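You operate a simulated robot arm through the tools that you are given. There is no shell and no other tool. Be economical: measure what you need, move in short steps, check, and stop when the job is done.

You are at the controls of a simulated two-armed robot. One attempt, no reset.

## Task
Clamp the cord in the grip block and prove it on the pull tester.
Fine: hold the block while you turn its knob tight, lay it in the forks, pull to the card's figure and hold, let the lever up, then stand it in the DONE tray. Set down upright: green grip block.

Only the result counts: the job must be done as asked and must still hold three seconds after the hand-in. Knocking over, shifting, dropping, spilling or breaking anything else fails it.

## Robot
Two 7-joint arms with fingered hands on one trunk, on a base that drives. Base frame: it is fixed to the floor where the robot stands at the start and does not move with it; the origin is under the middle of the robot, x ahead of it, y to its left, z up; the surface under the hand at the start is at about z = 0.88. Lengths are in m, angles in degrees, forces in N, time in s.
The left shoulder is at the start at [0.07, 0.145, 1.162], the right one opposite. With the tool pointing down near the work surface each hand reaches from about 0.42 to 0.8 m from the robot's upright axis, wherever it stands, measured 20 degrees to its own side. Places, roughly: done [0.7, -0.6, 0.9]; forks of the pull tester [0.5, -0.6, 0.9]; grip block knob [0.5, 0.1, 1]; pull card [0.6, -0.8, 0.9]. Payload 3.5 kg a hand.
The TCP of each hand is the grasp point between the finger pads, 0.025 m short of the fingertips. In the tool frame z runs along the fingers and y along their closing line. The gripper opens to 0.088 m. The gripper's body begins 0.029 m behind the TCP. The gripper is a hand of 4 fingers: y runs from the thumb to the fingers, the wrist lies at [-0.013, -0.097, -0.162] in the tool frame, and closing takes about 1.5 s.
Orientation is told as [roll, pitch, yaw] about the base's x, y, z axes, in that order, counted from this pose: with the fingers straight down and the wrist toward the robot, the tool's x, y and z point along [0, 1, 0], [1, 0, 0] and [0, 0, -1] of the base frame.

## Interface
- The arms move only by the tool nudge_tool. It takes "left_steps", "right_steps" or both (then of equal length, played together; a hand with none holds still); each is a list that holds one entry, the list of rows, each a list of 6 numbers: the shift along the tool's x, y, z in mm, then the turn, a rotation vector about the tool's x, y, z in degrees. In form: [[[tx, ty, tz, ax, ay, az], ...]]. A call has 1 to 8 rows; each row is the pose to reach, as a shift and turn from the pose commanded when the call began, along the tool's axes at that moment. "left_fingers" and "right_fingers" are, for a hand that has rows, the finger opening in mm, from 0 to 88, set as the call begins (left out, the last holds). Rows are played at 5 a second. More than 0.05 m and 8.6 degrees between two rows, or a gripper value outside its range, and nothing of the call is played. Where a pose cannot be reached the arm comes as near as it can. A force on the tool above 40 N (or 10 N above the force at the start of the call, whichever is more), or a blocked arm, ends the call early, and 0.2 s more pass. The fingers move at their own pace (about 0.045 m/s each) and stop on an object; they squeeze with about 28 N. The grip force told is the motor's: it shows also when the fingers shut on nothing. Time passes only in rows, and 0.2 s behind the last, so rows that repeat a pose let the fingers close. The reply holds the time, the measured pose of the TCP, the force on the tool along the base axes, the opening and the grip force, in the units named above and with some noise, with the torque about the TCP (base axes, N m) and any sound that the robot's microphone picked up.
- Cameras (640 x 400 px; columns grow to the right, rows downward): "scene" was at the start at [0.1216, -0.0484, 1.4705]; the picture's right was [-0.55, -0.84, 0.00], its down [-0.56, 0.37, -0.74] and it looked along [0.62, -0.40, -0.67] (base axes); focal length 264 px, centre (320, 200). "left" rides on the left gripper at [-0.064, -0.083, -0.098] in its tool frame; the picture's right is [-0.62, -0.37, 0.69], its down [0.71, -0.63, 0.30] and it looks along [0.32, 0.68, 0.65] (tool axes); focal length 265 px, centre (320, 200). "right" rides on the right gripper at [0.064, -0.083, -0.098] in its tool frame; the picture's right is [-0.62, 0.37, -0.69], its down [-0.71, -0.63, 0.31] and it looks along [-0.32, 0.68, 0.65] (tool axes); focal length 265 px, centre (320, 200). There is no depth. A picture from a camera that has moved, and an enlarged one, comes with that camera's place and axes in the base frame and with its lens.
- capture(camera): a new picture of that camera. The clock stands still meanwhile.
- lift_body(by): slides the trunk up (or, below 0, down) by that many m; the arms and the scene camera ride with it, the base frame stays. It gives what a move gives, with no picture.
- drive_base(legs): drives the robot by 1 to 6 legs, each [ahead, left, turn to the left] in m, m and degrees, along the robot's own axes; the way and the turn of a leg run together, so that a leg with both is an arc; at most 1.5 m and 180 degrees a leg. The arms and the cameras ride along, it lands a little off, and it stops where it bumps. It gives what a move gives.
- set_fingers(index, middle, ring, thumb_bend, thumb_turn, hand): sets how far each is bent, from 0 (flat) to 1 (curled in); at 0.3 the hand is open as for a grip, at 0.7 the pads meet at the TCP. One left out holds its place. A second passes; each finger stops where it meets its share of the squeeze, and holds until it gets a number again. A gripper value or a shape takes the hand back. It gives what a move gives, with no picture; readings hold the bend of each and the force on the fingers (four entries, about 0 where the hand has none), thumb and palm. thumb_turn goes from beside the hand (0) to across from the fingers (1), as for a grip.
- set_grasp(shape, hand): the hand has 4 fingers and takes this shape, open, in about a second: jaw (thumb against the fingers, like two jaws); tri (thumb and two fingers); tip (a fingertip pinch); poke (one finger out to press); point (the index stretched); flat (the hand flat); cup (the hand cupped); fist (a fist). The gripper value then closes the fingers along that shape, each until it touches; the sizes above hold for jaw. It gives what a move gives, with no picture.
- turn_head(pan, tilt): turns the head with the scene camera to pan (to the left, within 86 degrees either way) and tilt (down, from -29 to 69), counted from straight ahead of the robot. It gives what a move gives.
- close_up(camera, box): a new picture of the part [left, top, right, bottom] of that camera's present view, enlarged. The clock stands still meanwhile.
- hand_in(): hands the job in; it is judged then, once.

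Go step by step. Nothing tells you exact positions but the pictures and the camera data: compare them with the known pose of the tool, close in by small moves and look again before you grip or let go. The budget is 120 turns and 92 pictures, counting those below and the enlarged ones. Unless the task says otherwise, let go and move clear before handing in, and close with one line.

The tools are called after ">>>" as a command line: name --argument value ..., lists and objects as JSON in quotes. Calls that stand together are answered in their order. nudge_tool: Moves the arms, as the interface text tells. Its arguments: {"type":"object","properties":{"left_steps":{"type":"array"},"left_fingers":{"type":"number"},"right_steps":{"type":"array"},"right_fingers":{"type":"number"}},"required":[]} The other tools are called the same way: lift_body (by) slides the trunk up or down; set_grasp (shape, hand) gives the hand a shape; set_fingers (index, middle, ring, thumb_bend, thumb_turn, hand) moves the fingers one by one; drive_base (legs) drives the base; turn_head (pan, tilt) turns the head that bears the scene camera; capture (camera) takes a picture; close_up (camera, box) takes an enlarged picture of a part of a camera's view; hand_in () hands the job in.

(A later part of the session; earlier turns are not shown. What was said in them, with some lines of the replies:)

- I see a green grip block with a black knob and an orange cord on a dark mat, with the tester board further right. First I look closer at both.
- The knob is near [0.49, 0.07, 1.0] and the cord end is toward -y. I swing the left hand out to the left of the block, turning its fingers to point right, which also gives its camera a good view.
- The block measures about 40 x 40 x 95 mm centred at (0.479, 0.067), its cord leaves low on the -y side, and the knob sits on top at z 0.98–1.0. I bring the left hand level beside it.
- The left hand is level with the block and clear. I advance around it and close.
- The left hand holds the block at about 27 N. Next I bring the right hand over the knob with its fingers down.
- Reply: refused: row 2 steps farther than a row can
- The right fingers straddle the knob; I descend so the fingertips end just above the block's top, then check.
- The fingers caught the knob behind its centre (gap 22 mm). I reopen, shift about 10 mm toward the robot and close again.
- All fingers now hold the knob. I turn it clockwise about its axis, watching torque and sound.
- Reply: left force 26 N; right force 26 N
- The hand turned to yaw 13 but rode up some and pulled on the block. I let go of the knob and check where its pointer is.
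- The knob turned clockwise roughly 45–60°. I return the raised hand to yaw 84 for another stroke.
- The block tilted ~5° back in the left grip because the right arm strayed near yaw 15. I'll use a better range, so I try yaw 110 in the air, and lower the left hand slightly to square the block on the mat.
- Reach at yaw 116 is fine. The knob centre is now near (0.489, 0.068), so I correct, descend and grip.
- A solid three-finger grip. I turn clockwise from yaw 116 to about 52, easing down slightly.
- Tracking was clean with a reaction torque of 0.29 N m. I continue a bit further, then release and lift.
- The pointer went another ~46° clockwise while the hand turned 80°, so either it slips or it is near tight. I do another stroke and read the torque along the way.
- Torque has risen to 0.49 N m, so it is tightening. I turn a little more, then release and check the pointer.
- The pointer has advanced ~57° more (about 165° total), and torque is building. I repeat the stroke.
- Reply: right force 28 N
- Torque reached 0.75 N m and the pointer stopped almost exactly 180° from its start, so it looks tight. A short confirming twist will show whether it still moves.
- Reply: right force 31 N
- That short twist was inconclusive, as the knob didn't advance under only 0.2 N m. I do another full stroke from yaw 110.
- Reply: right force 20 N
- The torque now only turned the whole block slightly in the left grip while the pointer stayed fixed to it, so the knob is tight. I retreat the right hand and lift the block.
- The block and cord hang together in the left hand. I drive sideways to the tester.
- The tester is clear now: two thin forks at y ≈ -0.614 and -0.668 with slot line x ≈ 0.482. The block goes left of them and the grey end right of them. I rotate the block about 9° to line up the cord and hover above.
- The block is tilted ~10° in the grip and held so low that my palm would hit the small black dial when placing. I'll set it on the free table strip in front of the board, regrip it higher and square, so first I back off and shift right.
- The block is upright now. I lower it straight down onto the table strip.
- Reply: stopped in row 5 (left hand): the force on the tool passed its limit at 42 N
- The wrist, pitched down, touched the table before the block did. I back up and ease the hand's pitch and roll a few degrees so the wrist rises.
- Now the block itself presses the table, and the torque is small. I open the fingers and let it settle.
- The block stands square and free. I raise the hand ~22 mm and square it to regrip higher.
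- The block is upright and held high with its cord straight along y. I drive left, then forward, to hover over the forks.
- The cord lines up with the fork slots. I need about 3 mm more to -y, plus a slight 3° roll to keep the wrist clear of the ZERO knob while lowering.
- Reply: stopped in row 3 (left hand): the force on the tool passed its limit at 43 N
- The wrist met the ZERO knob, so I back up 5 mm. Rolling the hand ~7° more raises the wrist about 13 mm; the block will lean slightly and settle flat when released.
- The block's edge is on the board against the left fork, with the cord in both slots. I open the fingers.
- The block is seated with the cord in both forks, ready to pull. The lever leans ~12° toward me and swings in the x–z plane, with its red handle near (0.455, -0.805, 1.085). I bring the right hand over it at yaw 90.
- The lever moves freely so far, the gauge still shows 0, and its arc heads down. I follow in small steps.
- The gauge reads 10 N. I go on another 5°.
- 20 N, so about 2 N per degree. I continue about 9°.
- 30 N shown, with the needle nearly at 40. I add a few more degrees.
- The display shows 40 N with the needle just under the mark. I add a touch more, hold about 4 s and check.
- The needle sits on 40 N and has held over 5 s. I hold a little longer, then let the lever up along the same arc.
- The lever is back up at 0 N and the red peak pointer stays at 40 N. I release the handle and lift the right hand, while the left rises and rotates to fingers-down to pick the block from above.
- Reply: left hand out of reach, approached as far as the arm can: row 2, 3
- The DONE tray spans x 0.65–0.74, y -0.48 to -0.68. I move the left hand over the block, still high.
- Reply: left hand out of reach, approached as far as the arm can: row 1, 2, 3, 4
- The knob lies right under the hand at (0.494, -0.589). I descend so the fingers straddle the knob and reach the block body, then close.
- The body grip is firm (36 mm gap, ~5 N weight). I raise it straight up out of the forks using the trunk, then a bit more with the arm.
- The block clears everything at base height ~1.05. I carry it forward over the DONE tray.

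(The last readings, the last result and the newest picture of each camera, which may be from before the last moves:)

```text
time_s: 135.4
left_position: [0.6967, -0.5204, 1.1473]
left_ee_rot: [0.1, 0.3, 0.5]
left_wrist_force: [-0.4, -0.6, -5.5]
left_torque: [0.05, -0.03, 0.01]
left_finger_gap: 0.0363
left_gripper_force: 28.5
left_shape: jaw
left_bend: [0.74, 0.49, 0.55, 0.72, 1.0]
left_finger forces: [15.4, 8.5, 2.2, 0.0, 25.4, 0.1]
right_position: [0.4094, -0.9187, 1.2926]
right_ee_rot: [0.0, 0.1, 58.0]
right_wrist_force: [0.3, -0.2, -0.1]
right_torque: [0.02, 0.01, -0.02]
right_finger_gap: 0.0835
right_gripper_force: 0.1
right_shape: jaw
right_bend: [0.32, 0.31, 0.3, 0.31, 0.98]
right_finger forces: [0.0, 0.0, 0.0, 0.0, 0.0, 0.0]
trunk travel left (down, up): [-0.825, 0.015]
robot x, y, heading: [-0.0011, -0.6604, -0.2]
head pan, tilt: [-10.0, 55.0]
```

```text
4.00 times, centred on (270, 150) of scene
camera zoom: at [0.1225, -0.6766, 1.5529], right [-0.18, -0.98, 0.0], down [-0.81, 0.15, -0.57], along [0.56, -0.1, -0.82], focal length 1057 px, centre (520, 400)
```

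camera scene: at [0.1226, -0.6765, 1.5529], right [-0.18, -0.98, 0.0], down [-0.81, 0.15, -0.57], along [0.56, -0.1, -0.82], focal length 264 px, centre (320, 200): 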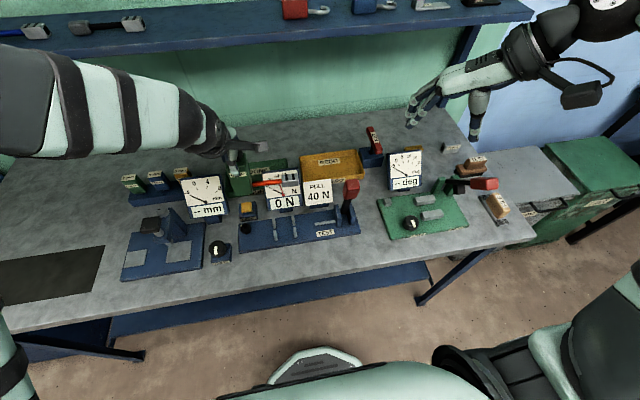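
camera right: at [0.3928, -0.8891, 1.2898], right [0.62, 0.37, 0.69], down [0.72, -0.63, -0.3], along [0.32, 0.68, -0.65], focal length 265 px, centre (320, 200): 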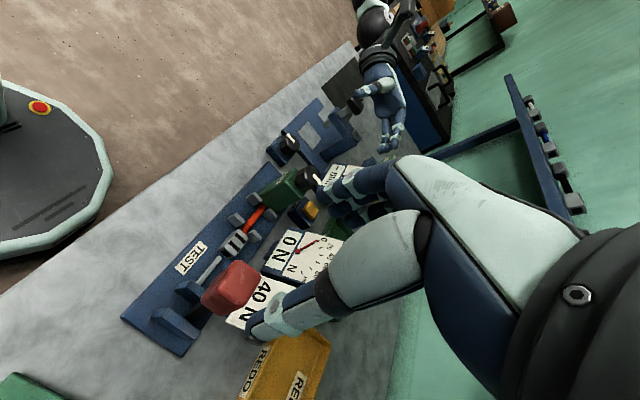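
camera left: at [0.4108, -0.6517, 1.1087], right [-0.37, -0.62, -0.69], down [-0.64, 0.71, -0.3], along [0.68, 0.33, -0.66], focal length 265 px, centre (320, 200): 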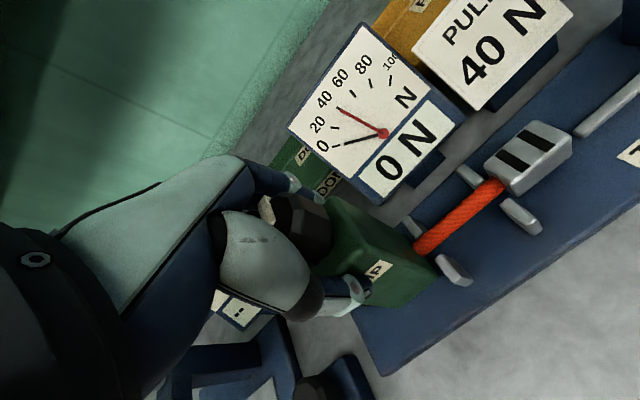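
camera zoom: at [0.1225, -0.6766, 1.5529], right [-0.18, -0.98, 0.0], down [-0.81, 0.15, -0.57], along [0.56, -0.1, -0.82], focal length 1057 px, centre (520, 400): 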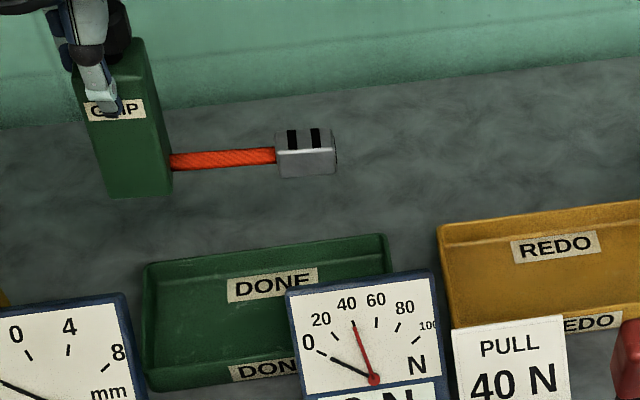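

The tray lies directly below with room on all sides. I nudge 4 mm to -y and lower to just above the floor.

>>> nudge_tool --left_steps '[[[-2, -1, 25, 0, 0, 0], [-4, -3, 55, 0, 0, 0], [-4, -3, 85, 0, 0, 0], [-4, -3, 110, 0, 0, 0], [-4, -3, 130, 0, 0, 0], [-4, -3, 145, 0, 0, 0], [-4, -3, 145, 0, 0, 0]]]'

>>> close_up --camera "scene" --box '[190, 100, 350, 200]'

```text
time_s: 137.0
left_position: [0.6918, -0.5238, 1.004]
left_ee_rot: [0.1, 0.3, 0.5]
left_wrist_force: [0.1, 0.4, -5.1]
left_torque: [0.03, -0.02, -0.01]
left_finger_gap: 0.0364
left_gripper_force: 27.5
left_shape: jaw
left_bend: [0.74, 0.49, 0.55, 0.72, 1.0]
left_finger forces: [15.4, 8.5, 2.2, 0.0, 25.3, 0.0]
right_position: [0.4099, -0.9195, 1.2945]
right_ee_rot: [0.1, 0.0, 58.0]
right_wrist_force: [0.5, 0.2, 0.9]
right_torque: [0.02, -0.01, 0.01]
right_finger_gap: 0.0834
right_gripper_force: 0.0
right_shape: jaw
right_bend: [0.32, 0.31, 0.3, 0.31, 0.98]
right_finger forces: [0.1, 0.0, 0.1, 0.0, 0.0, 0.0]
trunk travel left (down, up): [-0.825, 0.015]
robot x, y, heading: [-0.0027, -0.6579, -0.3]
head pan, tilt: [-10.0, 55.0]
```

```text
4.00 times, centred on (270, 150) of scene
camera zoom: at [0.123, -0.6764, 1.5529], right [-0.18, -0.98, 0.0], down [-0.81, 0.15, -0.57], along [0.56, -0.1, -0.82], focal length 1057 px, centre (520, 400)
```

zoom: 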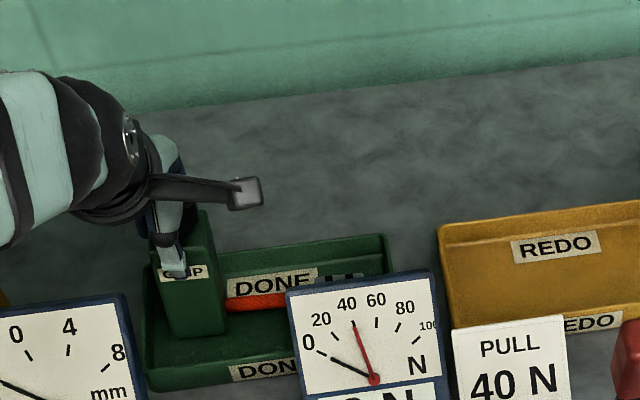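

Inside the tray walls, base about 20 mm above the floor. I lower slowly to contact.

>>> nudge_tool --left_steps '[[[0, 0, 6, 0, 0, 0], [0, 0, 11, 0, 0, 0], [0, 0, 14, 0, 0, 0], [0, 0, 16, 0, 0, 0], [0, 0, 17.5, 0, 0, 0]]]'

```text
time_s: 138.2
left_position: [0.69, -0.5254, 0.9865]
left_ee_rot: [0.1, 0.2, 0.5]
left_wrist_force: [0.6, 0.7, -4.3]
left_torque: [-0.04, 0.01, 0.04]
left_finger_gap: 0.036
left_gripper_force: 28.1
left_shape: jaw
left_bend: [0.74, 0.49, 0.55, 0.72, 1.0]
left_finger forces: [15.9, 8.4, 2.6, 0.1, 25.0, 0.1]
right_position: [0.4081, -0.918, 1.2928]
right_ee_rot: [0.0, 0.1, 58.1]
right_wrist_force: [0.7, -0.5, -0.5]
right_torque: [-0.04, 0.0, 0.0]
right_finger_gap: 0.0838
right_gripper_force: 0.1
right_shape: jaw
right_bend: [0.32, 0.31, 0.3, 0.31, 0.98]
right_finger forces: [0.0, 0.1, 0.0, 0.0, 0.0, 0.0]
trunk travel left (down, up): [-0.825, 0.015]
robot x, y, heading: [-0.005, -0.6629, -0.3]
head pan, tilt: [-10.0, 55.0]
```

>>> nudge_tool --left_steps '[[[0, 0, 1.5, 0, 0, 0], [0, 0, 3, 0, 0, 0], [0, 0, 4.5, 0, 0, 0]]]'

```text
time_s: 139.0
left_position: [0.6914, -0.5245, 0.9854]
left_ee_rot: [0.1, -0.1, 0.5]
left_wrist_force: [-0.9, 0.2, 6.7]
left_torque: [-0.04, 0.03, -0.02]
left_finger_gap: 0.0362
left_gripper_force: 27.8
left_shape: jaw
left_bend: [0.74, 0.49, 0.55, 0.72, 1.0]
left_finger forces: [16.1, 8.5, 2.5, 0.1, 26.3, 0.0]
right_position: [0.4074, -0.9192, 1.2942]
right_ee_rot: [-0.2, 0.0, 58.1]
right_wrist_force: [-0.6, 1.0, 0.3]
right_torque: [0.0, -0.01, -0.03]
right_finger_gap: 0.0836
right_gripper_force: 0.1
right_shape: jaw
right_bend: [0.32, 0.31, 0.3, 0.31, 0.98]
right_finger forces: [0.0, 0.0, 0.0, 0.0, 0.1, 0.0]
trunk travel left (down, up): [-0.825, 0.015]
robot x, y, heading: [-0.0005, -0.6581, -0.3]
head pan, tilt: [-10.0, 55.0]
```

The floor contact is clean (+6.7 N, no torque). I open and rise straight up.

>>> nudge_tool --left_steps '[[[0, 0, -2, 0, 0, 0], [0, 0, -2, 0, 0, 0], [0, 0, -2, 0, 0, 0], [0, 0, -2, 0, 0, 0], [0, 0, -2, 0, 0, 0]]]' --left_fingers 72

>>> nudge_tool --left_steps '[[[0, 0, -15, 0, 0, 0], [0, 0, -35, 0, 0, 0], [0, 0, -60, 0, 0, 0], [0, 0, -90, 0, 0, 0], [0, 0, -120, 0, 0, 0], [0, 0, -150, 0, 0, 0], [20, -30, -155, 0, 0, 0], [50, -65, -160, 0, 0, 0]]]'

>>> close_up --camera "scene" --box '[190, 100, 382, 220]'

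```text
time_s: 140.2
left_position: [0.6908, -0.524, 0.9835]
left_ee_rot: [0.1, 0.3, 0.5]
left_wrist_force: [-0.4, -0.3, 0.7]
left_torque: [0.0, 0.0, -0.01]
left_finger_gap: 0.0717
left_gripper_force: 0.1
left_shape: jaw
left_bend: [0.27, 0.34, 0.31, 0.47, 0.99]
left_finger forces: [0.1, 0.0, 0.0, 0.1, 0.0, 0.1]
right_position: [0.4085, -0.918, 1.2925]
right_ee_rot: [0.0, 0.1, 58.1]
right_wrist_force: [0.0, -1.0, 0.1]
right_torque: [-0.02, 0.01, -0.01]
right_finger_gap: 0.0834
right_gripper_force: 0.1
right_shape: jaw
right_bend: [0.32, 0.31, 0.3, 0.31, 0.98]
right_finger forces: [0.1, 0.1, 0.1, 0.1, 0.1, 0.1]
trunk travel left (down, up): [-0.825, 0.015]
robot x, y, heading: [0.0029, -0.6615, -0.4]
head pan, tilt: [-10.0, 55.0]
```

```text
time_s: 142.0
left_position: [0.6222, -0.4738, 1.1456]
left_ee_rot: [0.0, 0.1, 0.4]
left_wrist_force: [0.5, -1.0, 0.2]
left_torque: [-0.03, -0.01, -0.03]
left_finger_gap: 0.0717
left_gripper_force: 0.0
left_shape: jaw
left_bend: [0.27, 0.34, 0.31, 0.47, 0.99]
left_finger forces: [0.0, 0.0, 0.1, 0.1, 0.1, 0.0]
right_position: [0.4053, -0.9172, 1.2948]
right_ee_rot: [-0.2, 0.1, 58.0]
right_wrist_force: [-0.2, 0.0, 0.6]
right_torque: [-0.01, 0.01, 0.02]
right_finger_gap: 0.0837
right_gripper_force: 0.0
right_shape: jaw
right_bend: [0.32, 0.31, 0.3, 0.31, 0.98]
right_finger forces: [0.1, 0.0, 0.0, 0.1, 0.0, 0.1]
trunk travel left (down, up): [-0.825, 0.015]
robot x, y, heading: [0.0009, -0.6618, -0.5]
head pan, tilt: [-10.0, 55.0]
```

```text
3.33 times, centred on (286, 160) of scene
camera zoom: at [0.1185, -0.6744, 1.5532], right [-0.18, -0.98, 0.0], down [-0.8, 0.15, -0.58], along [0.57, -0.1, -0.82], focal length 881 px, centre (433, 333)
```

zoom: 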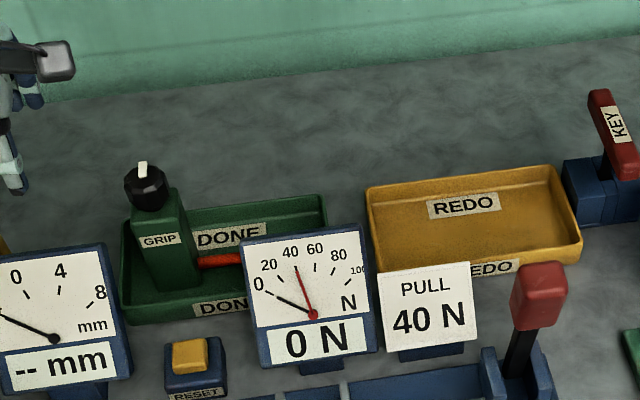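

The green block stands upright in the DONE tray with its cord inside, the lever is up, the gauge is at 0 with the peak mark at 40 N, and both hands are clear. I hand the job in.

>>> hand_in

```text
The job is handed in.
```

I clamped the cord tight, pulled it on the tester to 40 N, held it there about 7 s, and let the lever up. The green grip block now stands upright in the DONE tray, and the job is handed in. While I was placing the block, my left wrist pressed the ZERO knob once and stopped at the force limit. I saw no sign that it turned or shifted, but I did not check it up close.
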